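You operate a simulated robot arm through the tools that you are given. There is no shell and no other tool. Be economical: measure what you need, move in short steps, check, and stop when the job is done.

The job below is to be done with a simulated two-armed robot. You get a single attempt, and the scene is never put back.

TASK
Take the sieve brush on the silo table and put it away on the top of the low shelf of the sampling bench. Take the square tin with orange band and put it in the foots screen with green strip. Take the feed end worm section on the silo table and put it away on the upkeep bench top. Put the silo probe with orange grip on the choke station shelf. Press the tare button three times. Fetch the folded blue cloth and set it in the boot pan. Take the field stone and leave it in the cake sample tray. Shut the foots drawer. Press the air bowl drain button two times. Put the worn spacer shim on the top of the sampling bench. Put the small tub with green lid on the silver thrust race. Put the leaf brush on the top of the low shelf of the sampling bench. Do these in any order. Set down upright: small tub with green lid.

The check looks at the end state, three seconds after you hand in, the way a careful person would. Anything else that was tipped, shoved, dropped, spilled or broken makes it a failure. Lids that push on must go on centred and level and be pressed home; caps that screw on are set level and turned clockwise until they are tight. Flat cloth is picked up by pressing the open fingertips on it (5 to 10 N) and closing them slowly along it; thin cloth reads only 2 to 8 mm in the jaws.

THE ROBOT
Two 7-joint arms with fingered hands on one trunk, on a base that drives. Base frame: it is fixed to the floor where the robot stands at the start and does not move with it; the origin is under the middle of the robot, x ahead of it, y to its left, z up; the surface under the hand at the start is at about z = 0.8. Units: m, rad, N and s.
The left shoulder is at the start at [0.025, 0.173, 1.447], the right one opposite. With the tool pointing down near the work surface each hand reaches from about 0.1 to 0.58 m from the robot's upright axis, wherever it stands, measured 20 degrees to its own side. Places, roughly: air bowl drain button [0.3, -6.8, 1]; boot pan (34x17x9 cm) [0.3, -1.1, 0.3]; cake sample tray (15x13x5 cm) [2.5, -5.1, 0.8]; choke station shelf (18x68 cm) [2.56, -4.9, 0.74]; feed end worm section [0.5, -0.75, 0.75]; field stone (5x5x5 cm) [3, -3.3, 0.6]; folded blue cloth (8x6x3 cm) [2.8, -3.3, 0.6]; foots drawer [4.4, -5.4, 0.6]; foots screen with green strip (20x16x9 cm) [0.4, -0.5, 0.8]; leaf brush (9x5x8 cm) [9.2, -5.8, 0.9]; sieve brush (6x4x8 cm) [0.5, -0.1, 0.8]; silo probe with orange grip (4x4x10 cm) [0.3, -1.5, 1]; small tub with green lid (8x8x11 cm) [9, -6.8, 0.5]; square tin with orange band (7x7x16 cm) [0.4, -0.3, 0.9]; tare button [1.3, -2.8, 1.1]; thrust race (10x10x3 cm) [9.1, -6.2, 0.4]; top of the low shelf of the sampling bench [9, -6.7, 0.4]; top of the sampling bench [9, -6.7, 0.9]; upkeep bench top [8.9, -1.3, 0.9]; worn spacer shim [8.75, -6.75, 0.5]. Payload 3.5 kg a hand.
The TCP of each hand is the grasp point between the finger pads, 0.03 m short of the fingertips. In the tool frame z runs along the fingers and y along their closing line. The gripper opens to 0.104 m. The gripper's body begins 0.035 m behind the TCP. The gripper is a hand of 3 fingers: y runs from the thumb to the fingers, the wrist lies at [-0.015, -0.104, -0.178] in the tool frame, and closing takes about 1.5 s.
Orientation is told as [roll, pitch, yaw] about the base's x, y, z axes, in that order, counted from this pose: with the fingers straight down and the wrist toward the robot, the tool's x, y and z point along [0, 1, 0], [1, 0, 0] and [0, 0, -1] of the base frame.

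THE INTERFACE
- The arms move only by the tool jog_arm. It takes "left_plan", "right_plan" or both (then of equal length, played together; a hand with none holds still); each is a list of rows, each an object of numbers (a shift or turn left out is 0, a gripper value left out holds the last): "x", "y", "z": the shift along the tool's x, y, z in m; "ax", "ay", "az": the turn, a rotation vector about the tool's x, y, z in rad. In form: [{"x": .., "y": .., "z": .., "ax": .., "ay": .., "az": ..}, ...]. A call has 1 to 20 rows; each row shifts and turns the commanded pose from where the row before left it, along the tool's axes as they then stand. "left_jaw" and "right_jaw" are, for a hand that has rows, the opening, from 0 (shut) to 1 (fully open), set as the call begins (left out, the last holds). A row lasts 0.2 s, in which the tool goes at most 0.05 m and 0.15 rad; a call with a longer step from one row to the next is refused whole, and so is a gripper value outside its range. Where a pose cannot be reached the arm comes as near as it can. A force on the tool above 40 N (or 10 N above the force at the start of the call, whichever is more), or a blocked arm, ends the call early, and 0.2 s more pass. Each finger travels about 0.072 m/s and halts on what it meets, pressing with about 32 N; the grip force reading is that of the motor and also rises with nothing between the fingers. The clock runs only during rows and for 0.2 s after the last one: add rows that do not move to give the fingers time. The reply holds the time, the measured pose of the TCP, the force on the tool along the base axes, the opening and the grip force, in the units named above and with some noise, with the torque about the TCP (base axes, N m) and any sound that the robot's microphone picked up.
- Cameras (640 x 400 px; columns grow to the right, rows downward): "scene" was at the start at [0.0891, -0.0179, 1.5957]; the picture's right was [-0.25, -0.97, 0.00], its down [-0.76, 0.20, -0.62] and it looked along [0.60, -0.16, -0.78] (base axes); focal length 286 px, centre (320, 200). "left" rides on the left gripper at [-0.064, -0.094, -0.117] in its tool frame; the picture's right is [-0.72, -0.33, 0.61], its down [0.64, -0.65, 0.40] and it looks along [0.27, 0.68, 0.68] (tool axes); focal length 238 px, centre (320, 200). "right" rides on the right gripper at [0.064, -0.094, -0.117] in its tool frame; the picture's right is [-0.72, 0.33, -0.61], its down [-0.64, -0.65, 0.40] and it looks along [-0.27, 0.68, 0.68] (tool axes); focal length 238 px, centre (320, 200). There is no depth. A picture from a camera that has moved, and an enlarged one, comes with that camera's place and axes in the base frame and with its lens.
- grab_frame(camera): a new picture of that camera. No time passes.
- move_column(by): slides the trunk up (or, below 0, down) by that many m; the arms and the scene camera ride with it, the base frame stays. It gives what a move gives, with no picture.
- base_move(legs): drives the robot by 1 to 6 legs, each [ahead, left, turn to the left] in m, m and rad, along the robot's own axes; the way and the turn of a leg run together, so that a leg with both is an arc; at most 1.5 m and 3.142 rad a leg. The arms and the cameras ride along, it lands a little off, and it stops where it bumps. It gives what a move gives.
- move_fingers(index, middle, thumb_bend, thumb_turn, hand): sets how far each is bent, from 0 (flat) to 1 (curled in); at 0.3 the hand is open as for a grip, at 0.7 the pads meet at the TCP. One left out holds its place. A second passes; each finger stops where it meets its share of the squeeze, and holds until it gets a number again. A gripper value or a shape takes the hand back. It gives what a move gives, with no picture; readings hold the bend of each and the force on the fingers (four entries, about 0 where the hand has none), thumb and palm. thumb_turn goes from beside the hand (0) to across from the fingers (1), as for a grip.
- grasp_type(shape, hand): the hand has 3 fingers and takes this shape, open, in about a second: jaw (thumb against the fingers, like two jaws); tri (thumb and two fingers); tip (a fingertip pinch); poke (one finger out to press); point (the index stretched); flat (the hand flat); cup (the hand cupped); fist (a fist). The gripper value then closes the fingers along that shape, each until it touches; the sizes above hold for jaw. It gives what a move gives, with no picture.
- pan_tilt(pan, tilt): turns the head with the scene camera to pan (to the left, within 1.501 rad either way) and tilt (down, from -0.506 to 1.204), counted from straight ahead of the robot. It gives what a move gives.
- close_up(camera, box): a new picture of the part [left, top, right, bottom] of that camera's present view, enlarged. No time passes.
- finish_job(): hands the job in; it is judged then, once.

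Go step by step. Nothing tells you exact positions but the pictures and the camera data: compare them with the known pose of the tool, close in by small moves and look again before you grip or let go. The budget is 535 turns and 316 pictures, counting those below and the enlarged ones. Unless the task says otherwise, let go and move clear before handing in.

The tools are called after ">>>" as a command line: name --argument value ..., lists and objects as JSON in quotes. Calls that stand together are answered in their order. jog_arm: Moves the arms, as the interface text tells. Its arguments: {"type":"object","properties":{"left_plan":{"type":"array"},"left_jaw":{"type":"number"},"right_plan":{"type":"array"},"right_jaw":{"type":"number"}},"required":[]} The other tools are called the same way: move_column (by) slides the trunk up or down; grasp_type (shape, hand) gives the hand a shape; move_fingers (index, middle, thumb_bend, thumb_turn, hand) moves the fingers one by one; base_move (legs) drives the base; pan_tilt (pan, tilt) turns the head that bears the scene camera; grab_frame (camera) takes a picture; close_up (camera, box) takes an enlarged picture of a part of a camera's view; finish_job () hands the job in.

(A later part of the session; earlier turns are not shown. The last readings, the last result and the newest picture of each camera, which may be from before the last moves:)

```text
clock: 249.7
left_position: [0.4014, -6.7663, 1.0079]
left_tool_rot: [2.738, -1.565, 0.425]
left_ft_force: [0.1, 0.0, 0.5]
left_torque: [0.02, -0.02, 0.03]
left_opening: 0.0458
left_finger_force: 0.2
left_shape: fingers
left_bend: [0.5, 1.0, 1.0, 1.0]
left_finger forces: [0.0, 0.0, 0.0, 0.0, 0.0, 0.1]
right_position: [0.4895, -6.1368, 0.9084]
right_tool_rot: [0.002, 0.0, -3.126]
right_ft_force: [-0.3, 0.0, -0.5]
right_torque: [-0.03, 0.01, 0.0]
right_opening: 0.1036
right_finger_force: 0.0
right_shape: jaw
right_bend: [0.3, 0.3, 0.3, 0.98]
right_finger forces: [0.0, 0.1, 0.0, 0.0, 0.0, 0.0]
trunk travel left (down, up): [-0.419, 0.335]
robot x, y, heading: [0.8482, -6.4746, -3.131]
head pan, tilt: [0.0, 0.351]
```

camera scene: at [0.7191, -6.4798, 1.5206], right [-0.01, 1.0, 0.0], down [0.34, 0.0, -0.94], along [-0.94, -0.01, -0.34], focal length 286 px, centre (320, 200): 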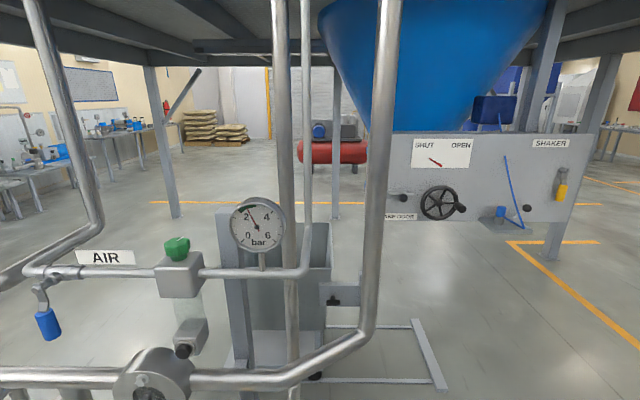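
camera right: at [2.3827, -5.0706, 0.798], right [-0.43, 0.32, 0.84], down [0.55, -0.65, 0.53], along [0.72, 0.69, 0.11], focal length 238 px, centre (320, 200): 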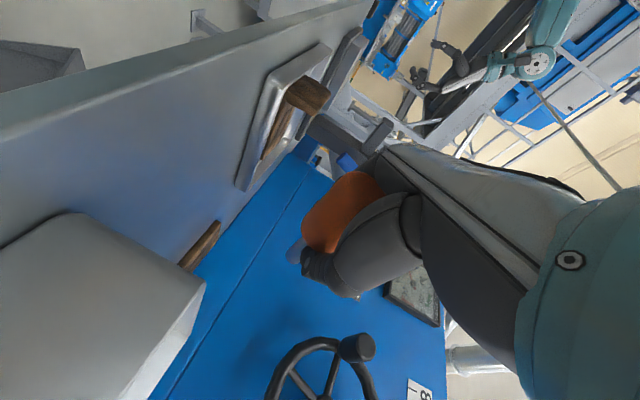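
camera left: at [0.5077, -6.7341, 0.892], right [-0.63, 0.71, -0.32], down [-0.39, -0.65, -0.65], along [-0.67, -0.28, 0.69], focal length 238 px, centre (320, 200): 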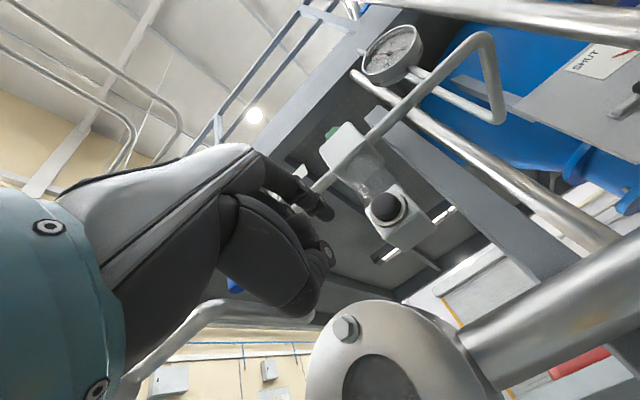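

Both drain presses are done. I'll back out, restore the left hand, and drive back to the cloth.

>>> base_move --legs '[[-0.97, 0, 0]]'

>>> grasp_type --hand "left" --shape "jaw"

>>> jog_arm --left_plan '[{"ax": 0.143}, {"ax": 0.143}, {"ax": 0.143}, {"ax": 0.143}, {"ax": 0.143}, {"ax": 0.143}, {"ax": 0.143}, {"ax": 0.143}, {"ax": 0.143}, {"ax": 0.143}, {"ax": 0.143}, {}]'

>>> base_move --legs '[[0, 0, -1.58], [1.2, 0, 0], [1.2, 0, 0]]'

>>> grab_frame --camera "scene"

```text
clock: 254.7
left_position: [1.366, -6.7535, 1.0089]
left_tool_rot: [2.81, -1.565, 0.344]
left_ft_force: [-1.0, 0.3, 0.4]
left_torque: [0.0, 0.02, 0.02]
left_opening: 0.0456
left_finger_force: 0.1
left_shape: fingers
left_bend: [0.5, 1.0, 1.0, 1.0]
left_finger forces: [0.1, 0.1, 0.0, 0.1, 0.0, 0.0]
right_position: [1.4596, -6.1256, 0.9095]
right_tool_rot: [0.003, -0.001, -3.139]
right_ft_force: [-0.2, -0.1, 0.7]
right_torque: [0.03, 0.0, -0.03]
right_opening: 0.104
right_finger_force: 0.1
right_shape: jaw
right_bend: [0.3, 0.3, 0.3, 0.98]
right_finger forces: [0.0, 0.0, 0.1, 0.0, 0.0, 0.1]
trunk travel left (down, up): [-0.419, 0.335]
robot x, y, heading: [1.8149, -6.4728, -3.14]
head pan, tilt: [0.0, 0.351]
```

```text
clock: 255.6
left_position: [1.3657, -6.7547, 1.0083]
left_tool_rot: [2.814, -1.567, 0.339]
left_ft_force: [-0.4, 0.1, 0.0]
left_torque: [-0.01, 0.01, 0.01]
left_opening: 0.1036
left_finger_force: 0.2
left_shape: jaw
left_bend: [0.3, 0.3, 0.3, 0.98]
left_finger forces: [0.1, 0.1, 0.0, 0.1, 0.0, 0.1]
right_position: [1.459, -6.1259, 0.9091]
right_tool_rot: [0.004, 0.0, -3.138]
right_ft_force: [0.0, -0.9, -0.7]
right_torque: [-0.02, 0.03, 0.02]
right_opening: 0.1037
right_finger_force: 0.1
right_shape: jaw
right_bend: [0.3, 0.3, 0.3, 0.98]
right_finger forces: [0.0, 0.0, 0.0, 0.0, 0.0, 0.0]
trunk travel left (down, up): [-0.419, 0.335]
robot x, y, heading: [1.8169, -6.4719, -3.141]
head pan, tilt: [0.0, 0.351]
```

```text
clock: 258.2
left_position: [1.3659, -6.7541, 1.0098]
left_tool_rot: [0.002, -0.001, -3.131]
left_ft_force: [0.3, 0.7, 0.3]
left_torque: [0.0, -0.01, -0.02]
left_opening: 0.1039
left_finger_force: 0.1
left_shape: jaw
left_bend: [0.3, 0.3, 0.3, 0.98]
left_finger forces: [0.0, 0.1, 0.0, 0.0, 0.0, 0.0]
right_position: [1.4604, -6.1251, 0.9086]
right_tool_rot: [0.003, -0.002, -3.139]
right_ft_force: [-0.1, 0.4, 0.6]
right_torque: [0.0, 0.01, 0.03]
right_opening: 0.1035
right_finger_force: 0.0
right_shape: jaw
right_bend: [0.3, 0.3, 0.3, 0.98]
right_finger forces: [0.2, 0.1, 0.0, 0.0, 0.0, 0.0]
trunk travel left (down, up): [-0.419, 0.335]
robot x, y, heading: [1.8154, -6.47, -3.142]
head pan, tilt: [0.0, 0.351]
```

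```text
clock: 273.7
left_position: [1.5212, -3.6391, 1.0096]
left_tool_rot: [0.001, -0.004, 1.575]
left_ft_force: [-0.9, -0.1, -0.6]
left_torque: [-0.04, 0.02, -0.01]
left_opening: 0.1038
left_finger_force: 0.1
left_shape: jaw
left_bend: [0.3, 0.3, 0.3, 0.98]
left_finger forces: [0.1, 0.0, 0.0, 0.0, 0.0, 0.0]
right_position: [2.149, -3.7394, 0.9092]
right_tool_rot: [0.002, -0.001, 1.567]
right_ft_force: [-0.3, 0.0, -0.1]
right_torque: [-0.02, -0.02, 0.01]
right_opening: 0.1038
right_finger_force: 0.0
right_shape: jaw
right_bend: [0.3, 0.3, 0.3, 0.98]
right_finger forces: [0.0, 0.0, 0.0, 0.0, 0.0, 0.0]
trunk travel left (down, up): [-0.419, 0.335]
robot x, y, heading: [1.8021, -4.0903, 1.569]
head pan, tilt: [0.0, 0.351]
```

```text
189 pictures are left
camera scene: at [1.8008, -3.9628, 1.5207], right [1.0, -0.01, 0.0], down [0.0, -0.34, -0.94], along [0.0, 0.94, -0.34], focal length 286 px, centre (320, 200)
```

scene: 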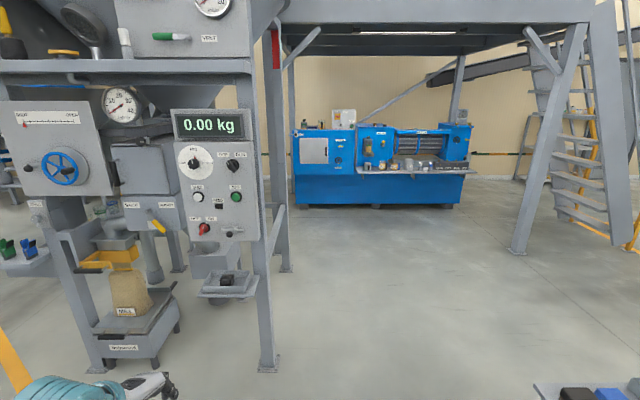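

>>> base_move --legs '[[0, -0.17, 0], [1.4, 0, 0], [0.25, 0, 0], [0, -0.95, 0], [0, 0, -1.57], [0, 0, -1.57]]'

>>> pan_tilt --pan 0 --tilt 0.75

>>> grab_frame --camera "scene"

```text
clock: 295.4
left_position: [3.1766, -2.9312, 1.0094]
left_tool_rot: [0.001, -0.003, -1.622]
left_ft_force: [-0.5, 0.4, 0.6]
left_torque: [0.04, -0.02, -0.01]
left_opening: 0.1039
left_finger_force: 0.0
left_shape: jaw
left_bend: [0.3, 0.3, 0.3, 0.98]
left_finger forces: [0.1, 0.0, 0.1, 0.0, 0.0, 0.0]
right_position: [2.5563, -2.797, 0.9097]
right_tool_rot: [0.002, 0.002, -1.631]
right_ft_force: [0.3, -0.8, 0.4]
right_torque: [-0.02, 0.01, -0.03]
right_opening: 0.1034
right_finger_force: 0.1
right_shape: jaw
right_bend: [0.3, 0.3, 0.3, 0.98]
right_finger forces: [0.1, 0.1, 0.0, 0.0, 0.0, 0.0]
trunk travel left (down, up): [-0.419, 0.335]
robot x, y, heading: [2.9247, -2.4641, -1.625]
head pan, tilt: [0.0, 0.351]
```

```text
clock: 296.2
left_position: [3.1768, -2.9307, 1.0096]
left_tool_rot: [0.002, -0.004, -1.622]
left_ft_force: [0.1, -0.3, -0.6]
left_torque: [0.01, -0.01, -0.01]
left_opening: 0.1038
left_finger_force: 0.1
left_shape: jaw
left_bend: [0.3, 0.3, 0.3, 0.98]
left_finger forces: [0.1, 0.0, 0.1, 0.1, 0.0, 0.1]
right_position: [2.556, -2.7973, 0.91]
right_tool_rot: [0.001, -0.001, -1.629]
right_ft_force: [0.1, -1.2, -0.5]
right_torque: [-0.02, -0.01, 0.0]
right_opening: 0.1037
right_finger_force: 0.0
right_shape: jaw
right_bend: [0.3, 0.3, 0.3, 0.98]
right_finger forces: [0.1, 0.0, 0.0, 0.0, 0.0, 0.1]
trunk travel left (down, up): [-0.419, 0.335]
robot x, y, heading: [2.923, -2.4626, -1.633]
head pan, tilt: [0.0, 0.75]
```

```text
188 pictures are left
camera scene: at [2.9162, -2.581, 1.4851], right [-1.0, 0.06, 0.0], down [0.04, 0.68, -0.73], along [-0.04, -0.73, -0.68], focal length 286 px, centre (320, 200)
```

scene: 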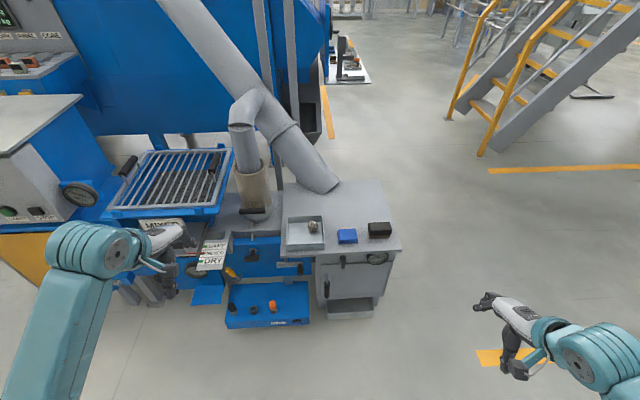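

>>> base_move --legs '[[0, 0, 0.06], [0.34, 0, 0]]'

>>> jog_arm --right_plan '[{"y": 0.045}, {"y": 0.045}, {"y": 0.045}, {"x": 0.045, "z": 0.02}, {"x": 0.045, "z": 0.02}, {"x": 0.045}, {"x": 0.045}, {"x": 0.03}, {}]'

>>> move_column --by -0.15

>>> grab_frame --camera "right"

>>> grab_frame --camera "scene"

```text
clock: 298.9
left_position: [3.204, -3.2497, 1.0087]
left_tool_rot: [0.003, -0.002, -1.564]
left_ft_force: [-0.1, -0.1, 0.2]
left_torque: [0.01, 0.01, 0.0]
left_opening: 0.104
left_finger_force: 0.1
left_shape: jaw
left_bend: [0.3, 0.3, 0.3, 0.98]
left_finger forces: [0.1, 0.1, 0.1, 0.1, 0.0, 0.1]
right_position: [2.5768, -3.1531, 0.9082]
right_tool_rot: [0.002, -0.001, -1.57]
right_ft_force: [-0.2, -0.2, -0.8]
right_torque: [0.02, 0.0, 0.0]
right_opening: 0.1036
right_finger_force: 0.1
right_shape: jaw
right_bend: [0.3, 0.3, 0.3, 0.98]
right_finger forces: [0.0, 0.0, 0.0, 0.1, 0.1, 0.0]
trunk travel left (down, up): [-0.419, 0.335]
robot x, y, heading: [2.9249, -2.7993, -1.57]
head pan, tilt: [0.0, 0.75]
```

```text
clock: 300.9
left_position: [3.2045, -3.2484, 1.0109]
left_tool_rot: [0.003, -0.002, -1.563]
left_ft_force: [-0.1, 0.0, -0.5]
left_torque: [-0.02, -0.03, 0.0]
left_opening: 0.1038
left_finger_force: 0.1
left_shape: jaw
left_bend: [0.3, 0.3, 0.3, 0.98]
left_finger forces: [0.0, 0.0, 0.0, 0.1, 0.0, 0.0]
right_position: [2.7844, -3.2893, 0.8713]
right_tool_rot: [0.003, 0.001, -1.572]
right_ft_force: [-0.8, -0.2, -0.8]
right_torque: [0.0, -0.01, 0.04]
right_opening: 0.1036
right_finger_force: 0.1
right_shape: jaw
right_bend: [0.3, 0.3, 0.3, 0.98]
right_finger forces: [0.0, 0.1, 0.1, 0.1, 0.1, 0.0]
trunk travel left (down, up): [-0.419, 0.335]
robot x, y, heading: [2.9241, -2.8, -1.565]
head pan, tilt: [0.0, 0.75]
```

```text
clock: 302.6
left_position: [3.2037, -3.2497, 0.8591]
left_tool_rot: [0.001, -0.003, -1.564]
left_ft_force: [0.3, -0.9, -0.2]
left_torque: [0.0, 0.02, -0.01]
left_opening: 0.1041
left_finger_force: 0.2
left_shape: jaw
left_bend: [0.3, 0.3, 0.3, 0.98]
left_finger forces: [0.0, 0.0, 0.0, 0.0, 0.0, 0.0]
right_position: [2.7859, -3.2882, 0.7208]
right_tool_rot: [0.002, -0.002, -1.57]
right_ft_force: [-0.1, 0.5, -0.8]
right_torque: [0.03, 0.04, 0.03]
right_opening: 0.1039
right_finger_force: 0.0
right_shape: jaw
right_bend: [0.3, 0.3, 0.3, 0.98]
right_finger forces: [0.1, 0.0, 0.0, 0.0, 0.0, 0.1]
trunk travel left (down, up): [-0.269, 0.485]
robot x, y, heading: [2.9251, -2.7984, -1.566]
head pan, tilt: [0.0, 0.75]
```

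```text
187 pictures are left
camera right: at [2.8502, -3.1926, 0.8365], right [-0.72, -0.33, 0.61], down [-0.64, 0.65, -0.41], along [-0.27, -0.69, -0.68], focal length 238 px, centre (320, 200)
```

right: 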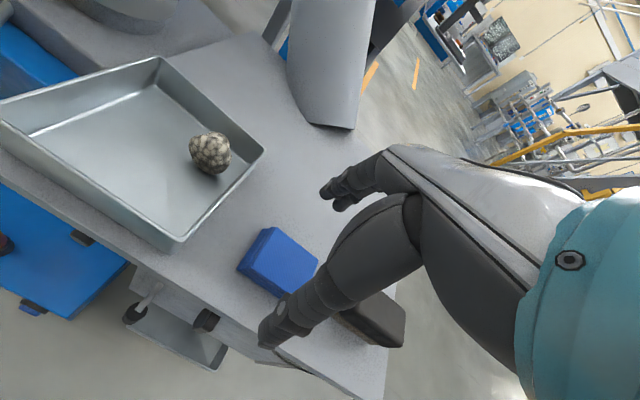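

```text
186 pictures are left
camera scene: at [2.9229, -2.9617, 1.3333], right [-1.0, 0.0, 0.0], down [0.0, 0.68, -0.73], along [0.0, -0.73, -0.68], focal length 286 px, centre (320, 200)
```

scene: 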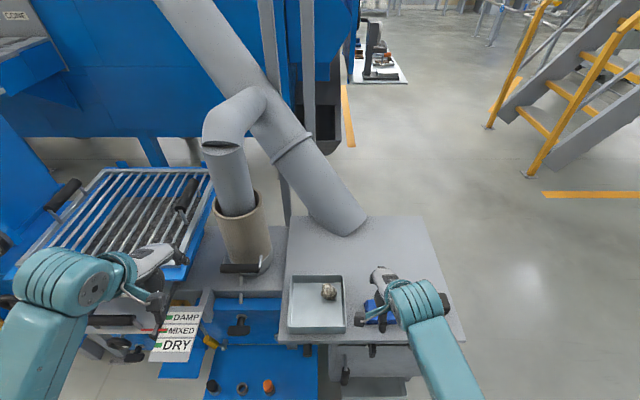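

>>> jog_arm --right_plan '[{"x": -0.016, "y": 0.028}, {"z": 0.04}, {"z": 0.035}, {}]'

>>> close_up --camera "right" --box '[200, 160, 440, 380]'

```text
clock: 303.6
left_position: [3.2041, -3.2486, 0.8583]
left_tool_rot: [0.002, -0.003, -1.565]
left_ft_force: [-0.1, -0.9, 0.0]
left_torque: [-0.01, 0.0, 0.01]
left_opening: 0.1039
left_finger_force: 0.0
left_shape: jaw
left_bend: [0.3, 0.3, 0.3, 0.98]
left_finger forces: [0.1, 0.0, 0.0, 0.0, 0.0, 0.0]
right_position: [2.7702, -3.3156, 0.6461]
right_tool_rot: [0.001, -0.001, -1.571]
right_ft_force: [0.1, -0.4, 0.2]
right_torque: [0.03, -0.04, 0.01]
right_opening: 0.1043
right_finger_force: 0.1
right_shape: jaw
right_bend: [0.3, 0.3, 0.3, 0.98]
right_finger forces: [0.0, 0.1, 0.1, 0.0, 0.0, 0.1]
trunk travel left (down, up): [-0.269, 0.485]
robot x, y, heading: [2.9238, -2.7962, -1.572]
head pan, tilt: [0.0, 0.75]
```

```text
1.82 times, centred on (320, 270) of right
camera zoom: at [2.8339, -3.2205, 0.761], right [-0.72, -0.33, 0.61], down [-0.64, 0.65, -0.41], along [-0.27, -0.68, -0.68], focal length 433 px, centre (320, 73)
```

zoom: 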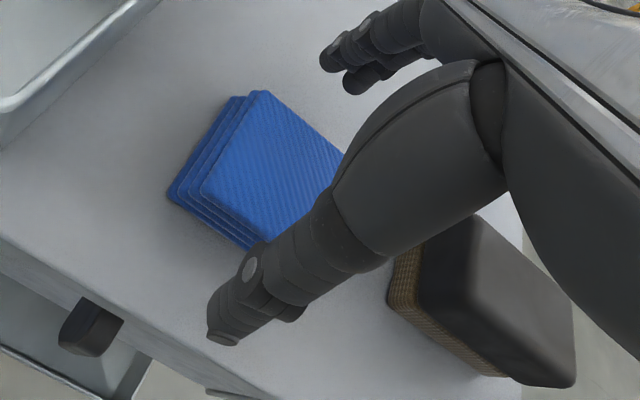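

>>> jog_arm --right_plan '[{"z": 0.015}, {"z": 0.01}, {"z": 0.006}, {}]'

>>> close_up --camera "right" --box '[200, 120, 440, 340]'

```text
clock: 304.6
left_position: [3.205, -3.2487, 0.8592]
left_tool_rot: [0.002, -0.003, -1.562]
left_ft_force: [-0.3, -0.7, 0.4]
left_torque: [-0.01, 0.0, 0.01]
left_opening: 0.1038
left_finger_force: 0.0
left_shape: jaw
left_bend: [0.3, 0.3, 0.3, 0.98]
left_finger forces: [0.1, 0.0, 0.0, 0.0, 0.0, 0.0]
right_position: [2.7716, -3.3161, 0.6156]
right_tool_rot: [0.003, -0.001, -1.571]
right_ft_force: [0.5, 0.6, -1.0]
right_torque: [-0.02, 0.0, 0.0]
right_opening: 0.1037
right_finger_force: 0.0
right_shape: jaw
right_bend: [0.3, 0.3, 0.3, 0.98]
right_finger forces: [0.1, 0.0, 0.0, 0.1, 0.0, 0.0]
trunk travel left (down, up): [-0.269, 0.485]
robot x, y, heading: [2.9226, -2.7998, -1.566]
head pan, tilt: [0.0, 0.75]
```

```text
1.82 times, centred on (320, 230) of right
camera zoom: at [2.8343, -3.2203, 0.7302], right [-0.72, -0.33, 0.61], down [-0.64, 0.65, -0.41], along [-0.27, -0.68, -0.68], focal length 433 px, centre (320, 146)
```

zoom: 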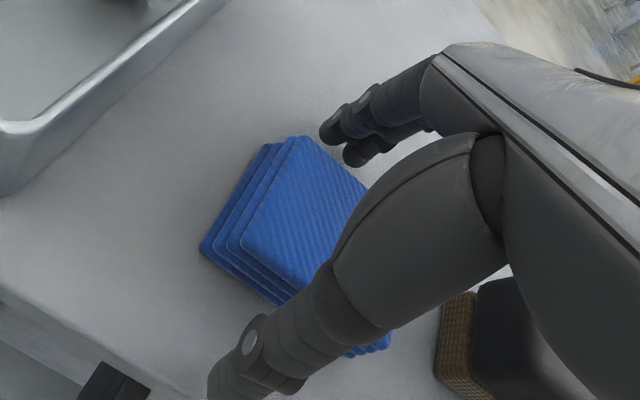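

>>> jog_arm --right_plan '[{"z": 0.004}, {"z": 0.003}, {}]'

>>> jog_arm --right_plan '[{}, {}, {}, {}, {}, {}, {}]' --right_jaw 0.25

>>> close_up --camera "right" --box '[200, 120, 440, 340]'

```text
clock: 305.4
left_position: [3.2035, -3.2485, 0.8598]
left_tool_rot: [0.001, -0.005, -1.563]
left_ft_force: [0.1, -1.1, -0.5]
left_torque: [-0.01, -0.02, 0.01]
left_opening: 0.104
left_finger_force: 0.0
left_shape: jaw
left_bend: [0.3, 0.3, 0.3, 0.98]
left_finger forces: [0.0, 0.0, 0.0, 0.0, 0.0, 0.1]
right_position: [2.7709, -3.3168, 0.6105]
right_tool_rot: [0.002, -0.008, -1.571]
right_ft_force: [-1.1, 3.0, 12.6]
right_torque: [-0.68, 0.16, -0.07]
right_opening: 0.1026
right_finger_force: 0.0
right_shape: jaw
right_bend: [0.3, 0.3, 0.3, 0.98]
right_finger forces: [0.1, 13.1, 0.0, 0.0, 0.0, 0.0]
trunk travel left (down, up): [-0.269, 0.485]
robot x, y, heading: [2.9226, -2.7975, -1.566]
head pan, tilt: [0.0, 0.75]
```

```text
clock: 307.0
left_position: [3.2049, -3.2463, 0.86]
left_tool_rot: [0.0, -0.006, -1.563]
left_ft_force: [0.4, -0.1, 0.2]
left_torque: [-0.01, 0.03, 0.04]
left_opening: 0.1036
left_finger_force: 0.1
left_shape: jaw
left_bend: [0.3, 0.3, 0.3, 0.98]
left_finger forces: [0.0, 0.2, 0.1, 0.0, 0.0, 0.0]
right_position: [2.7715, -3.3161, 0.6098]
right_tool_rot: [0.004, -0.007, -1.571]
right_ft_force: [2.0, 7.7, 37.0]
right_torque: [1.73, -0.23, -0.02]
right_opening: 0.0544
right_finger_force: 31.8
right_shape: jaw
right_bend: [0.74, 0.45, 0.65, 1.0]
right_finger forces: [19.2, 6.1, 0.1, 0.0, 57.8, 0.0]
trunk travel left (down, up): [-0.269, 0.485]
robot x, y, heading: [2.925, -2.7994, -1.575]
head pan, tilt: [0.0, 0.75]
```

```text
1.82 times, centred on (320, 230) of right
camera zoom: at [2.8358, -3.2196, 0.7258], right [-0.72, -0.32, 0.61], down [-0.64, 0.65, -0.41], along [-0.27, -0.69, -0.67], focal length 433 px, centre (320, 146)
```

zoom: 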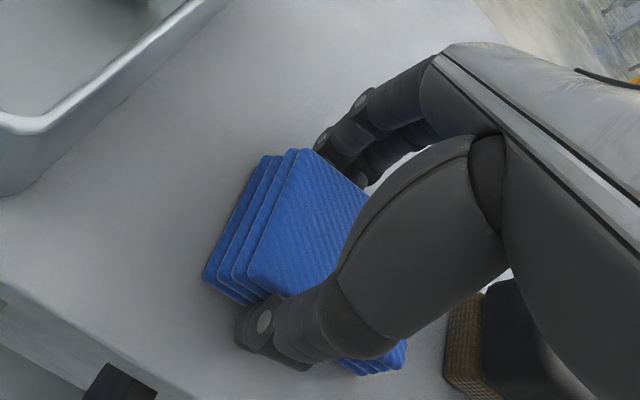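

Gripping at 5.4 cm but pressing down on the top. I'll lift gently.

>>> jog_arm --right_plan '[{"z": -0.004}, {}, {}]' --right_jaw 0.1

>>> jog_arm --right_plan '[{"z": -0.02}, {"z": -0.03}, {"z": -0.04}, {}]'

>>> close_up --camera "right" --box '[200, 120, 440, 340]'

```text
clock: 307.8
left_position: [3.2049, -3.2492, 0.8589]
left_tool_rot: [0.001, -0.002, -1.564]
left_ft_force: [0.6, -0.2, 0.7]
left_torque: [0.02, -0.01, 0.01]
left_opening: 0.1038
left_finger_force: 0.0
left_shape: jaw
left_bend: [0.3, 0.3, 0.3, 0.98]
left_finger forces: [0.1, 0.0, 0.1, 0.0, 0.0, 0.0]
right_position: [2.7706, -3.3152, 0.6106]
right_tool_rot: [0.002, 0.002, -1.57]
right_ft_force: [1.8, 0.1, 8.0]
right_torque: [-0.19, -0.14, 0.05]
right_opening: 0.0538
right_finger_force: 31.5
right_shape: jaw
right_bend: [0.74, 0.44, 0.67, 1.0]
right_finger forces: [30.0, 8.5, 0.0, 0.0, 31.2, 0.1]
trunk travel left (down, up): [-0.269, 0.485]
robot x, y, heading: [2.9209, -2.7979, -1.578]
head pan, tilt: [0.0, 0.75]
```

```text
clock: 308.8
left_position: [3.2036, -3.2488, 0.859]
left_tool_rot: [0.002, -0.004, -1.565]
left_ft_force: [-0.3, 0.4, -0.3]
left_torque: [0.0, 0.0, -0.01]
left_opening: 0.1041
left_finger_force: 0.0
left_shape: jaw
left_bend: [0.3, 0.3, 0.3, 0.98]
left_finger forces: [0.0, 0.0, 0.0, 0.1, 0.0, 0.0]
right_position: [2.7706, -3.3158, 0.7004]
right_tool_rot: [0.002, 0.0, -1.57]
right_ft_force: [0.4, 0.5, -1.1]
right_torque: [-0.03, -0.04, 0.01]
right_opening: 0.0536
right_finger_force: 31.8
right_shape: jaw
right_bend: [0.74, 0.44, 0.67, 1.0]
right_finger forces: [21.4, 8.7, 0.1, 0.1, 30.0, 0.0]
trunk travel left (down, up): [-0.269, 0.485]
robot x, y, heading: [2.9218, -2.8006, -1.57]
head pan, tilt: [0.0, 0.75]
```

```text
1.82 times, centred on (320, 230) of right
camera zoom: at [2.8344, -3.2204, 0.816], right [-0.72, -0.33, 0.61], down [-0.64, 0.65, -0.41], along [-0.27, -0.68, -0.68], focal length 433 px, centre (320, 146)
```

zoom: 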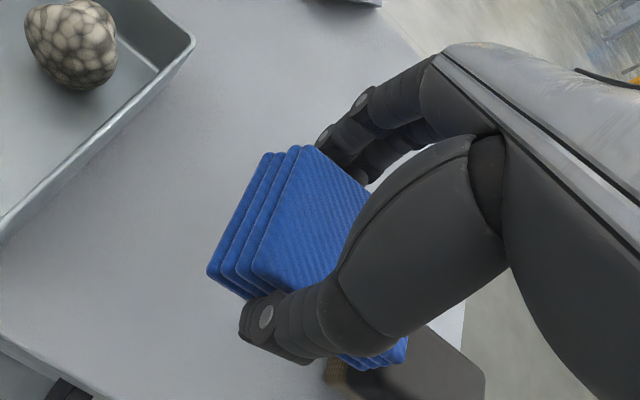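

Cloth secured. I'll drive back to the silo side for the boot pan.

>>> move_column --by 0.2

>>> base_move --legs '[[-0.33, 0, 0], [0, 0, 1.57], [-0.95, 0, 0], [0, -1.15, 0], [-1.3, 0, 0], [-1.2, 0, 0]]'

>>> base_move --legs '[[0, 1.3, 0], [0, 1.25, 0]]'

>>> pan_tilt --pan 0 --tilt 0.8

>>> grab_frame --camera "scene"

```text
clock: 311.0
left_position: [3.204, -3.2489, 1.0568]
left_tool_rot: [0.002, -0.003, -1.563]
left_ft_force: [0.1, 0.3, -0.4]
left_torque: [-0.02, 0.02, 0.03]
left_opening: 0.1041
left_finger_force: 0.1
left_shape: jaw
left_bend: [0.3, 0.3, 0.3, 0.98]
left_finger forces: [0.0, 0.0, 0.0, 0.1, 0.0, 0.0]
right_position: [2.7717, -3.3162, 0.901]
right_tool_rot: [0.002, 0.001, -1.571]
right_ft_force: [0.3, 1.0, -0.5]
right_torque: [0.0, 0.01, -0.02]
right_opening: 0.0536
right_finger_force: 31.9
right_shape: jaw
right_bend: [0.74, 0.44, 0.67, 1.0]
right_finger forces: [21.4, 8.6, 0.0, 0.0, 29.9, 0.0]
trunk travel left (down, up): [-0.469, 0.285]
robot x, y, heading: [2.9254, -2.7993, -1.571]
head pan, tilt: [0.0, 0.75]
```

```text
clock: 338.6
left_position: [-0.0533, -3.3619, 1.0585]
left_tool_rot: [0.002, -0.004, 0.01]
left_ft_force: [0.8, -0.3, -0.5]
left_torque: [0.0, -0.03, 0.03]
left_opening: 0.1041
left_finger_force: 0.1
left_shape: jaw
left_bend: [0.3, 0.3, 0.3, 0.98]
left_finger forces: [0.0, 0.0, 0.0, 0.0, 0.0, 0.0]
right_position: [0.0148, -3.796, 0.9021]
right_tool_rot: [0.002, -0.002, 0.002]
right_ft_force: [-0.2, -0.8, 0.5]
right_torque: [0.01, -0.02, 0.01]
right_opening: 0.053
right_finger_force: 32.3
right_shape: jaw
right_bend: [0.74, 0.44, 0.67, 1.0]
right_finger forces: [21.3, 8.5, 0.1, 0.1, 29.8, 0.1]
trunk travel left (down, up): [-0.469, 0.285]
robot x, y, heading: [-0.5074, -3.6473, -0.001]
head pan, tilt: [0.0, 0.75]
```

```text
clock: 351.1
left_position: [-0.1095, -0.7757, 1.0593]
left_tool_rot: [0.002, -0.005, 0.048]
left_ft_force: [0.2, 0.2, 0.5]
left_torque: [0.04, -0.01, -0.03]
left_opening: 0.1039
left_finger_force: 0.0
left_shape: jaw
left_bend: [0.3, 0.3, 0.3, 0.98]
left_finger forces: [0.0, 0.1, 0.0, 0.0, 0.0, 0.0]
right_position: [-0.0247, -1.2066, 0.9018]
right_tool_rot: [0.0, 0.0, 0.042]
right_ft_force: [-0.1, 0.1, -0.5]
right_torque: [0.0, 0.01, -0.03]
right_opening: 0.053
right_finger_force: 32.2
right_shape: jaw
right_bend: [0.74, 0.44, 0.67, 1.0]
right_finger forces: [21.2, 8.4, 0.0, 0.1, 29.8, 0.1]
trunk travel left (down, up): [-0.469, 0.285]
robot x, y, heading: [-0.5478, -1.0774, 0.043]
head pan, tilt: [0.0, 0.75]
```

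```text
clock: 351.8
left_position: [-0.1093, -0.7757, 1.0595]
left_tool_rot: [0.001, -0.003, 0.051]
left_ft_force: [0.2, 0.0, 0.7]
left_torque: [0.03, 0.0, -0.01]
left_opening: 0.1036
left_finger_force: 0.0
left_shape: jaw
left_bend: [0.3, 0.3, 0.3, 0.98]
left_finger forces: [0.0, 0.0, 0.0, 0.1, 0.0, 0.0]
right_position: [-0.0243, -1.2063, 0.9016]
right_tool_rot: [0.002, 0.0, 0.041]
right_ft_force: [0.8, 0.0, -1.3]
right_torque: [0.04, 0.01, 0.02]
right_opening: 0.0534
right_finger_force: 32.9
right_shape: jaw
right_bend: [0.74, 0.44, 0.67, 1.0]
right_finger forces: [21.3, 8.5, 0.0, 0.1, 29.7, 0.0]
trunk travel left (down, up): [-0.469, 0.285]
robot x, y, heading: [-0.5489, -1.0714, 0.044]
head pan, tilt: [0.0, 0.799]
```

```text
181 pictures are left
camera scene: at [-0.4421, -1.0699, 1.5314], right [0.04, -1.0, 0.0], down [-0.72, -0.03, -0.7], along [0.7, 0.03, -0.72], focal length 286 px, centre (320, 200)
```

scene: 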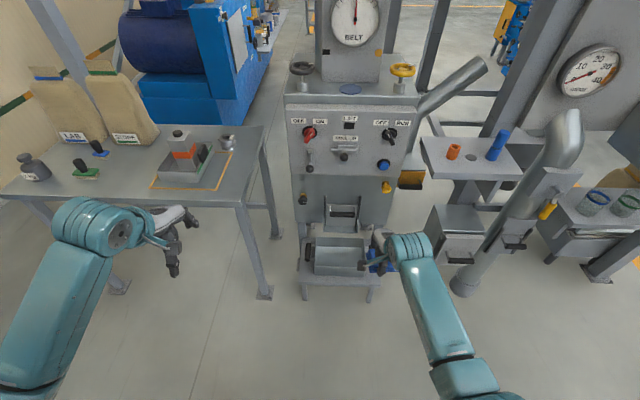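

The boot pan is centred at about (0.385, -1.155), on a low stand. I'll tuck the left hand inward so it clears the silo table, then approach and lower.

>>> jog_arm --left_plan '[{"z": 0.04}, {"z": 0.04}, {"y": 0.03, "z": 0.02}, {"x": -0.03}, {"x": -0.03}, {"x": -0.03}, {}]' --right_plan '[{}, {}, {}, {"x": 0.02}, {"x": 0.02}, {}, {}]'

>>> base_move --legs '[[0, 0, -0.044], [0, -0.05, 0], [0.35, 0, 0]]'

>>> pan_tilt --pan -0.1 --tilt 1.0

>>> grab_frame --camera "scene"

```text
clock: 353.4
left_position: [-0.073, -0.8637, 0.9589]
left_tool_rot: [0.001, -0.003, 0.049]
left_ft_force: [-0.1, 0.7, 0.2]
left_torque: [0.01, -0.01, -0.01]
left_opening: 0.1041
left_finger_force: 0.0
left_shape: jaw
left_bend: [0.3, 0.3, 0.3, 0.98]
left_finger forces: [0.1, 0.1, 0.0, 0.1, 0.0, 0.0]
right_position: [-0.0265, -1.1651, 0.9015]
right_tool_rot: [0.0, -0.001, 0.042]
right_ft_force: [0.3, -0.1, -0.8]
right_torque: [-0.01, -0.02, 0.03]
right_opening: 0.0535
right_finger_force: 31.5
right_shape: jaw
right_bend: [0.74, 0.44, 0.67, 1.0]
right_finger forces: [21.3, 8.5, 0.0, 0.0, 29.9, 0.0]
trunk travel left (down, up): [-0.469, 0.285]
robot x, y, heading: [-0.5473, -1.0758, 0.039]
head pan, tilt: [0.0, 0.799]
```

```text
clock: 356.5
left_position: [0.2767, -0.9356, 0.9591]
left_tool_rot: [0.002, -0.004, 0.002]
left_ft_force: [-0.4, 0.1, 0.1]
left_torque: [-0.01, 0.02, 0.03]
left_opening: 0.1037
left_finger_force: 0.1
left_shape: jaw
left_bend: [0.3, 0.3, 0.3, 0.98]
left_finger forces: [0.1, 0.0, 0.0, 0.0, 0.1, 0.0]
right_position: [0.3106, -1.2399, 0.902]
right_tool_rot: [0.002, -0.001, -0.003]
right_ft_force: [-0.3, -0.5, -1.2]
right_torque: [0.0, 0.02, 0.01]
right_opening: 0.0533
right_finger_force: 31.9
right_shape: jaw
right_bend: [0.74, 0.44, 0.67, 1.0]
right_finger forces: [21.3, 8.5, 0.1, 0.0, 29.9, 0.0]
trunk travel left (down, up): [-0.469, 0.285]
robot x, y, heading: [-0.2062, -1.1274, -0.002]
head pan, tilt: [0.0, 0.799]
```

```text
clock: 357.3
left_position: [0.2763, -0.9365, 0.9592]
left_tool_rot: [0.002, -0.005, 0.002]
left_ft_force: [-0.5, 0.5, -0.4]
left_torque: [0.02, 0.03, 0.0]
left_opening: 0.1037
left_finger_force: 0.0
left_shape: jaw
left_bend: [0.3, 0.3, 0.3, 0.98]
left_finger forces: [0.1, 0.1, 0.0, 0.0, 0.1, 0.0]
right_position: [0.31, -1.2409, 0.9021]
right_tool_rot: [0.003, -0.001, -0.006]
right_ft_force: [0.4, 0.4, 0.2]
right_torque: [0.0, 0.0, 0.0]
right_opening: 0.0531
right_finger_force: 32.4
right_shape: jaw
right_bend: [0.74, 0.44, 0.67, 1.0]
right_finger forces: [21.3, 8.6, 0.1, 0.0, 29.9, 0.0]
trunk travel left (down, up): [-0.469, 0.285]
robot x, y, heading: [-0.2053, -1.1236, -0.007]
head pan, tilt: [-0.099, 1.0]
```

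```text
180 pictures are left
camera scene: at [-0.1121, -1.1315, 1.5163], right [-0.1, -0.99, 0.0], down [-0.84, 0.09, -0.54], along [0.54, -0.06, -0.84], focal length 286 px, centre (320, 200)
```

scene: 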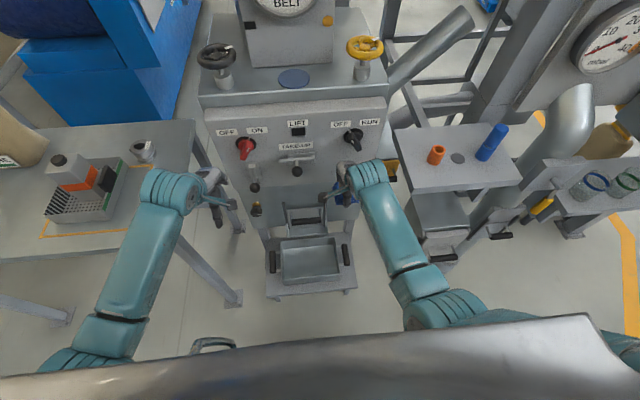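

>>> jog_arm --right_plan '[{"x": 0.03}, {"x": 0.03}, {}]'

>>> move_column --by -0.36

>>> grab_frame --camera "right"

>>> grab_frame --camera "scene"

```text
clock: 358.3
left_position: [0.2751, -0.9361, 0.9582]
left_tool_rot: [0.001, -0.004, 0.001]
left_ft_force: [0.9, -1.2, -1.1]
left_torque: [0.0, 0.04, -0.02]
left_opening: 0.1036
left_finger_force: 0.0
left_shape: jaw
left_bend: [0.3, 0.3, 0.3, 0.98]
left_finger forces: [0.0, 0.0, 0.0, 0.0, 0.1, 0.1]
right_position: [0.3148, -1.2471, 0.8839]
right_tool_rot: [-0.102, -0.004, -0.036]
right_ft_force: [0.0, 0.3, -0.9]
right_torque: [0.03, 0.02, -0.02]
right_opening: 0.0532
right_finger_force: 31.6
right_shape: jaw
right_bend: [0.74, 0.44, 0.67, 1.0]
right_finger forces: [21.4, 8.7, 0.0, 0.0, 29.9, 0.0]
trunk travel left (down, up): [-0.469, 0.285]
robot x, y, heading: [-0.2069, -1.1259, -0.007]
head pan, tilt: [-0.099, 1.0]
stopped in row 3 (right hand): the arm was blocked; the commanded pose is now the measured one
```

```text
clock: 361.8
left_position: [0.2762, -0.9371, 0.5995]
left_tool_rot: [0.003, -0.003, 0.001]
left_ft_force: [0.2, -0.2, 0.6]
left_torque: [0.0, -0.02, -0.02]
left_opening: 0.1038
left_finger_force: 0.1
left_shape: jaw
left_bend: [0.3, 0.3, 0.3, 0.98]
left_finger forces: [0.0, 0.1, 0.0, 0.0, 0.0, 0.0]
right_position: [0.3405, -1.2891, 0.5361]
right_tool_rot: [-0.186, -0.055, -0.04]
right_ft_force: [0.2, -0.2, -0.5]
right_torque: [0.03, -0.01, -0.04]
right_opening: 0.0533
right_finger_force: 32.1
right_shape: jaw
right_bend: [0.74, 0.44, 0.67, 1.0]
right_finger forces: [21.2, 8.6, 0.1, 0.0, 29.9, 0.0]
trunk travel left (down, up): [-0.109, 0.645]
robot x, y, heading: [-0.2084, -1.1267, -0.007]
head pan, tilt: [-0.099, 1.0]
```

```text
179 pictures are left
camera right: at [0.2434, -1.2002, 0.6323], right [0.26, -0.6, 0.75], down [-0.66, -0.68, -0.31], along [0.7, -0.42, -0.58], focal length 238 px, centre (320, 200)
```

right: 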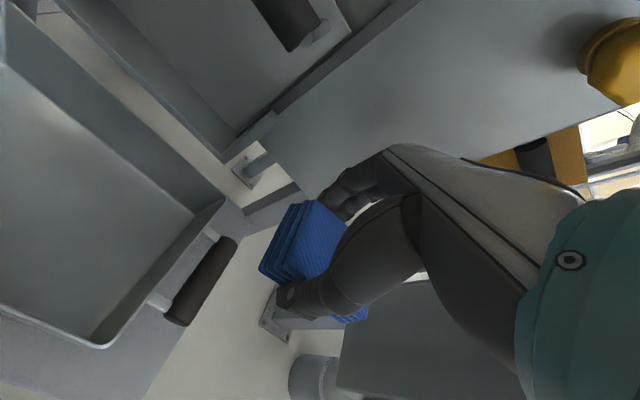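

```text
178 pictures are left
camera scene: at [0.0251, -1.1322, 1.1476], right [-0.1, -0.99, 0.0], down [-0.84, 0.09, -0.54], along [0.54, -0.06, -0.84], focal length 286 px, centre (320, 200)
```

scene: 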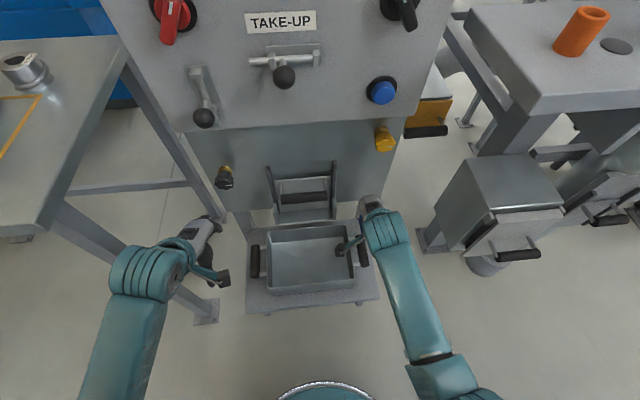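

The right arm's posture limits it inward, so I'll move the base left about 7 cm instead and straighten the hand.

>>> base_move --legs '[[0.02, 0.065, 0]]'

>>> jog_arm --right_plan '[{"z": 0.03}, {"z": 0.03, "ay": 0.06, "ax": 0.02}, {"ay": 0.06, "ax": 0.02}, {"ay": 0.06, "ax": 0.015}, {}]'

>>> grab_frame --camera "right"

>>> grab_frame --camera "scene"

```text
clock: 362.8
left_position: [0.2974, -0.8706, 0.6001]
left_tool_rot: [0.002, -0.004, 0.004]
left_ft_force: [0.5, -0.5, -0.1]
left_torque: [-0.03, 0.02, -0.04]
left_opening: 0.1038
left_finger_force: 0.1
left_shape: jaw
left_bend: [0.3, 0.3, 0.3, 0.98]
left_finger forces: [0.0, 0.0, 0.1, 0.0, 0.0, 0.0]
right_position: [0.3532, -1.2277, 0.53]
right_tool_rot: [-0.193, -0.043, -0.037]
right_ft_force: [0.3, 0.0, -1.1]
right_torque: [-0.01, 0.01, -0.01]
right_opening: 0.0533
right_finger_force: 32.2
right_shape: jaw
right_bend: [0.74, 0.44, 0.67, 1.0]
right_finger forces: [21.3, 8.5, 0.0, 0.0, 29.8, 0.0]
trunk travel left (down, up): [-0.109, 0.645]
robot x, y, heading: [-0.1801, -1.0612, -0.005]
head pan, tilt: [-0.099, 1.0]
```

```text
clock: 364.0
left_position: [0.2961, -0.8718, 0.5983]
left_tool_rot: [0.002, -0.003, 0.005]
left_ft_force: [0.5, -0.6, -0.4]
left_torque: [0.02, 0.04, 0.01]
left_opening: 0.1037
left_finger_force: 0.0
left_shape: jaw
left_bend: [0.3, 0.3, 0.3, 0.98]
left_finger forces: [0.0, 0.1, 0.0, 0.1, 0.0, 0.0]
right_position: [0.3549, -1.2387, 0.4711]
right_tool_rot: [-0.011, 0.013, -0.043]
right_ft_force: [-0.5, -0.1, -0.8]
right_torque: [0.04, -0.01, -0.02]
right_opening: 0.0532
right_finger_force: 31.7
right_shape: jaw
right_bend: [0.74, 0.44, 0.67, 1.0]
right_finger forces: [21.3, 8.5, 0.0, 0.0, 29.8, 0.1]
trunk travel left (down, up): [-0.109, 0.645]
robot x, y, heading: [-0.1862, -1.0625, -0.0]
head pan, tilt: [-0.099, 1.0]
```

```text
177 pictures are left
camera right: at [0.2656, -1.1689, 0.5869], right [0.3, -0.73, 0.62], down [-0.68, -0.62, -0.39], along [0.66, -0.3, -0.68], focal length 238 px, centre (320, 200)
```

right: 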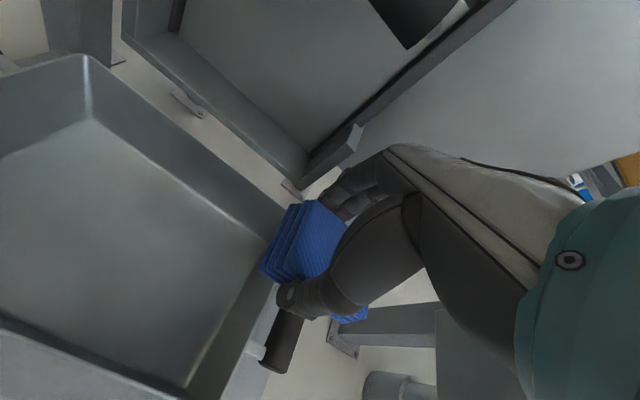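

```text
176 pictures are left
camera scene: at [0.0454, -1.0685, 1.1475], right [-0.1, -0.99, 0.0], down [-0.84, 0.09, -0.54], along [0.54, -0.06, -0.84], focal length 286 px, centre (320, 200)
```

scene: 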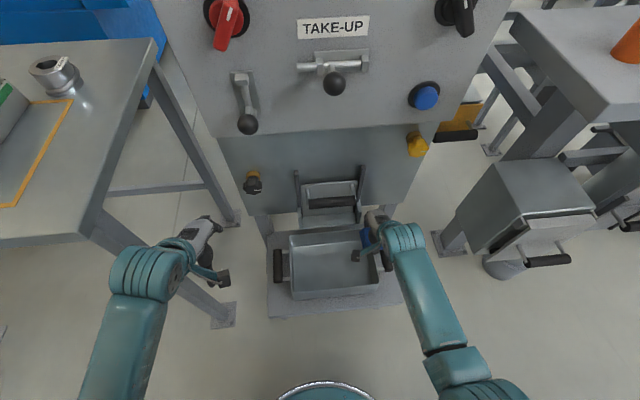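

>>> jog_arm --right_plan '[{"x": 0.025}, {"x": 0.025}, {"x": 0.02}, {}]'

>>> grab_frame --camera "right"

```text
clock: 365.0
left_position: [0.2967, -0.8746, 0.5988]
left_tool_rot: [0.002, -0.003, 0.0]
left_ft_force: [0.5, 0.0, -0.2]
left_torque: [0.03, 0.03, -0.01]
left_opening: 0.104
left_finger_force: 0.0
left_shape: jaw
left_bend: [0.3, 0.3, 0.3, 0.98]
left_finger forces: [0.0, 0.1, 0.0, 0.0, 0.0, 0.0]
right_position: [0.3576, -1.2126, 0.4618]
right_tool_rot: [-0.085, 0.008, -0.054]
right_ft_force: [-6.0, -10.4, 4.4]
right_torque: [0.21, -0.42, -0.58]
right_opening: 0.0534
right_finger_force: 32.0
right_shape: jaw
right_bend: [0.74, 0.45, 0.67, 1.0]
right_finger forces: [20.9, 20.5, 0.2, 0.0, 30.1, 0.0]
trunk travel left (down, up): [-0.109, 0.645]
robot x, y, heading: [-0.1859, -1.0627, -0.009]
head pan, tilt: [-0.099, 1.0]
stopped in row 4 (right hand): the force on the tool passed its limit at 41 N (the readings are from after the stop); the commanded pose is now the measured one
```

```text
175 pictures are left
camera right: at [0.2682, -1.1333, 0.5732], right [0.3, -0.68, 0.67], down [-0.69, -0.64, -0.34], along [0.66, -0.36, -0.66], focal length 238 px, centre (320, 200)
```

right: 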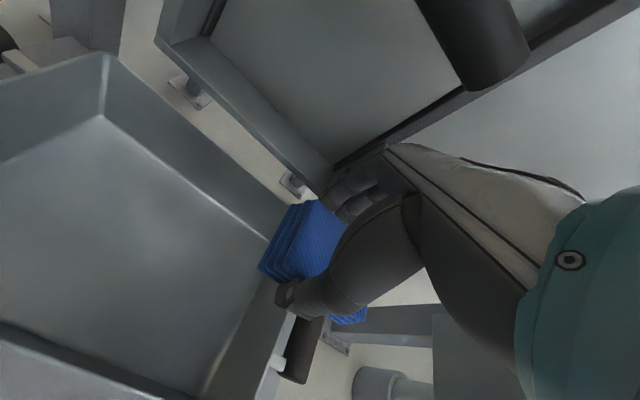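

The fingers touched the chute frame above the pan's back half. I'll retreat toward myself and use the pan's front half.

>>> jog_arm --right_plan '[{"x": -0.01, "y": -0.01}, {"y": -0.02}, {"y": -0.015, "ay": 0.04, "az": -0.025}, {"ay": 0.04, "az": -0.025}, {}]'

>>> grab_frame --camera "right"

>>> close_up --camera "scene" --box '[230, 140, 430, 320]'

```text
clock: 366.2
left_position: [0.2967, -0.872, 0.6]
left_tool_rot: [0.002, -0.005, 0.001]
left_ft_force: [0.2, 0.2, 1.4]
left_torque: [0.0, 0.01, 0.0]
left_opening: 0.1041
left_finger_force: 0.0
left_shape: jaw
left_bend: [0.3, 0.3, 0.3, 0.98]
left_finger forces: [0.0, 0.0, 0.0, 0.0, 0.0, 0.0]
right_position: [0.3103, -1.2135, 0.4634]
right_tool_rot: [0.006, 0.014, 0.001]
right_ft_force: [-0.8, -0.4, -0.1]
right_torque: [0.02, 0.01, 0.0]
right_opening: 0.0532
right_finger_force: 32.1
right_shape: jaw
right_bend: [0.74, 0.44, 0.67, 1.0]
right_finger forces: [21.3, 8.6, 0.1, 0.1, 29.9, 0.0]
trunk travel left (down, up): [-0.109, 0.645]
robot x, y, heading: [-0.191, -1.0597, -0.007]
head pan, tilt: [-0.099, 1.0]
```

```text
174 pictures are left
camera right: at [0.2176, -1.1493, 0.5804], right [0.34, -0.72, 0.61], down [-0.66, -0.64, -0.4], along [0.67, -0.26, -0.69], focal length 238 px, centre (320, 200)
```

right: 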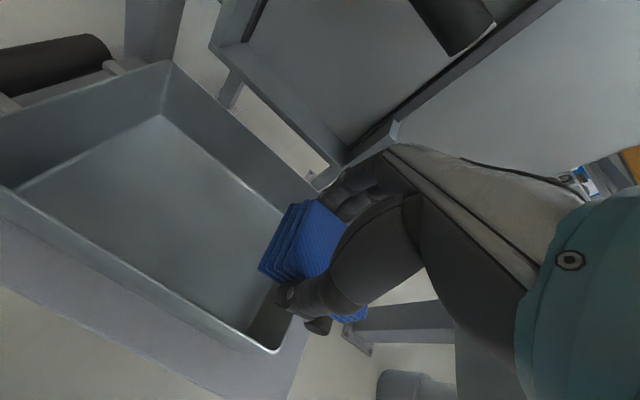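

```text
2.22 times, centred on (330, 230) of scene
camera zoom: at [0.0451, -1.0691, 1.1475], right [-0.11, -0.99, 0.0], down [-0.84, 0.09, -0.54], along [0.54, -0.06, -0.84], focal length 635 px, centre (298, 133)
```

zoom: 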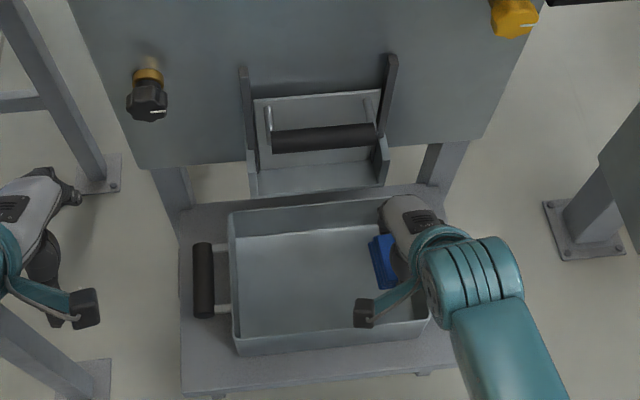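

>>> jog_arm --right_plan '[{"x": 0.012, "y": 0.022}, {"z": 0.03}, {"z": 0.03}, {"z": 0.02}, {}]'

>>> grab_frame --camera "right"

>>> close_up --camera "scene" --box '[230, 140, 430, 320]'

```text
clock: 367.4
left_position: [0.2956, -0.8729, 0.6004]
left_tool_rot: [0.003, -0.005, 0.003]
left_ft_force: [0.4, -0.5, 0.6]
left_torque: [0.03, 0.0, -0.02]
left_opening: 0.1042
left_finger_force: 0.1
left_shape: jaw
left_bend: [0.3, 0.3, 0.3, 0.98]
left_finger forces: [0.1, 0.0, 0.1, 0.1, 0.1, 0.0]
right_position: [0.3334, -1.2049, 0.3819]
right_tool_rot: [0.0, 0.013, 0.001]
right_ft_force: [0.2, 2.3, -0.9]
right_torque: [-0.02, 0.02, 0.0]
right_opening: 0.0518
right_finger_force: 32.3
right_shape: jaw
right_bend: [0.74, 0.44, 0.69, 1.0]
right_finger forces: [20.2, 8.0, 0.1, 0.1, 28.3, 0.1]
trunk travel left (down, up): [-0.109, 0.645]
robot x, y, heading: [-0.1868, -1.0625, -0.003]
head pan, tilt: [-0.099, 1.0]
```

```text
172 pictures are left
camera right: at [0.2398, -1.1388, 0.4998], right [0.33, -0.72, 0.61], down [-0.66, -0.64, -0.4], along [0.68, -0.27, -0.69], focal length 238 px, centre (320, 200)
```

right: 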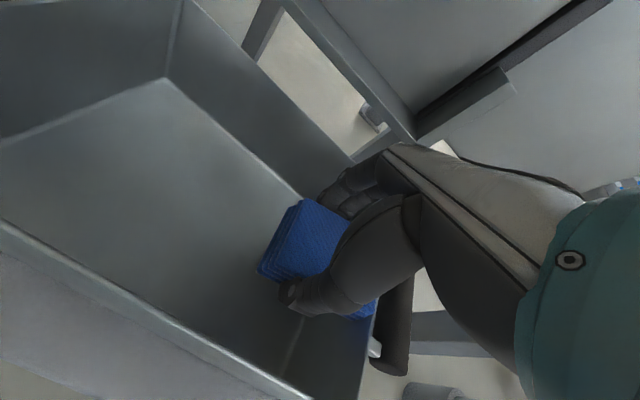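

```text
2.22 times, centred on (330, 230) of scene
camera zoom: at [0.0451, -1.069, 1.1475], right [-0.11, -0.99, 0.0], down [-0.84, 0.09, -0.54], along [0.54, -0.06, -0.84], focal length 635 px, centre (298, 133)
```

zoom: 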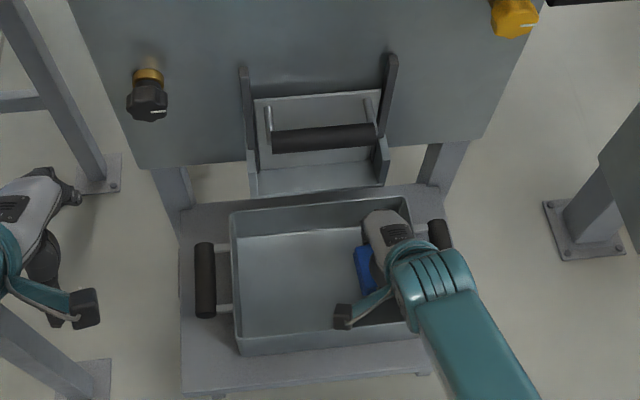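

>>> jog_arm --right_plan '[{"z": -0.02}, {"x": 0.02}, {"z": 0.02}, {"z": 0.01}, {}]'

>>> grab_frame --camera "right"

```text
clock: 368.6
left_position: [0.2973, -0.8713, 0.5995]
left_tool_rot: [0.002, -0.006, 0.003]
left_ft_force: [0.5, -0.8, -0.5]
left_torque: [-0.01, 0.0, -0.03]
left_opening: 0.1039
left_finger_force: 0.2
left_shape: jaw
left_bend: [0.3, 0.3, 0.3, 0.98]
left_finger forces: [0.0, 0.0, 0.1, 0.1, 0.0, 0.0]
right_position: [0.3328, -1.1876, 0.373]
right_tool_rot: [0.0, 0.012, -0.002]
right_ft_force: [-0.5, -0.2, -1.5]
right_torque: [-0.04, -0.01, 0.01]
right_opening: 0.0513
right_finger_force: 32.1
right_shape: jaw
right_bend: [0.74, 0.44, 0.69, 1.0]
right_finger forces: [20.6, 8.5, 0.0, 0.0, 29.1, 0.0]
trunk travel left (down, up): [-0.109, 0.645]
robot x, y, heading: [-0.1864, -1.0622, -0.004]
head pan, tilt: [-0.099, 1.0]
```

```text
170 pictures are left
camera right: at [0.2395, -1.1214, 0.4899], right [0.33, -0.72, 0.61], down [-0.66, -0.64, -0.4], along [0.68, -0.27, -0.69], focal length 238 px, centre (320, 200)
```

right: 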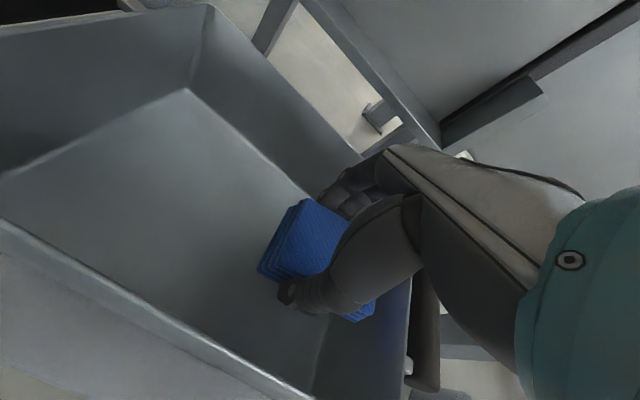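

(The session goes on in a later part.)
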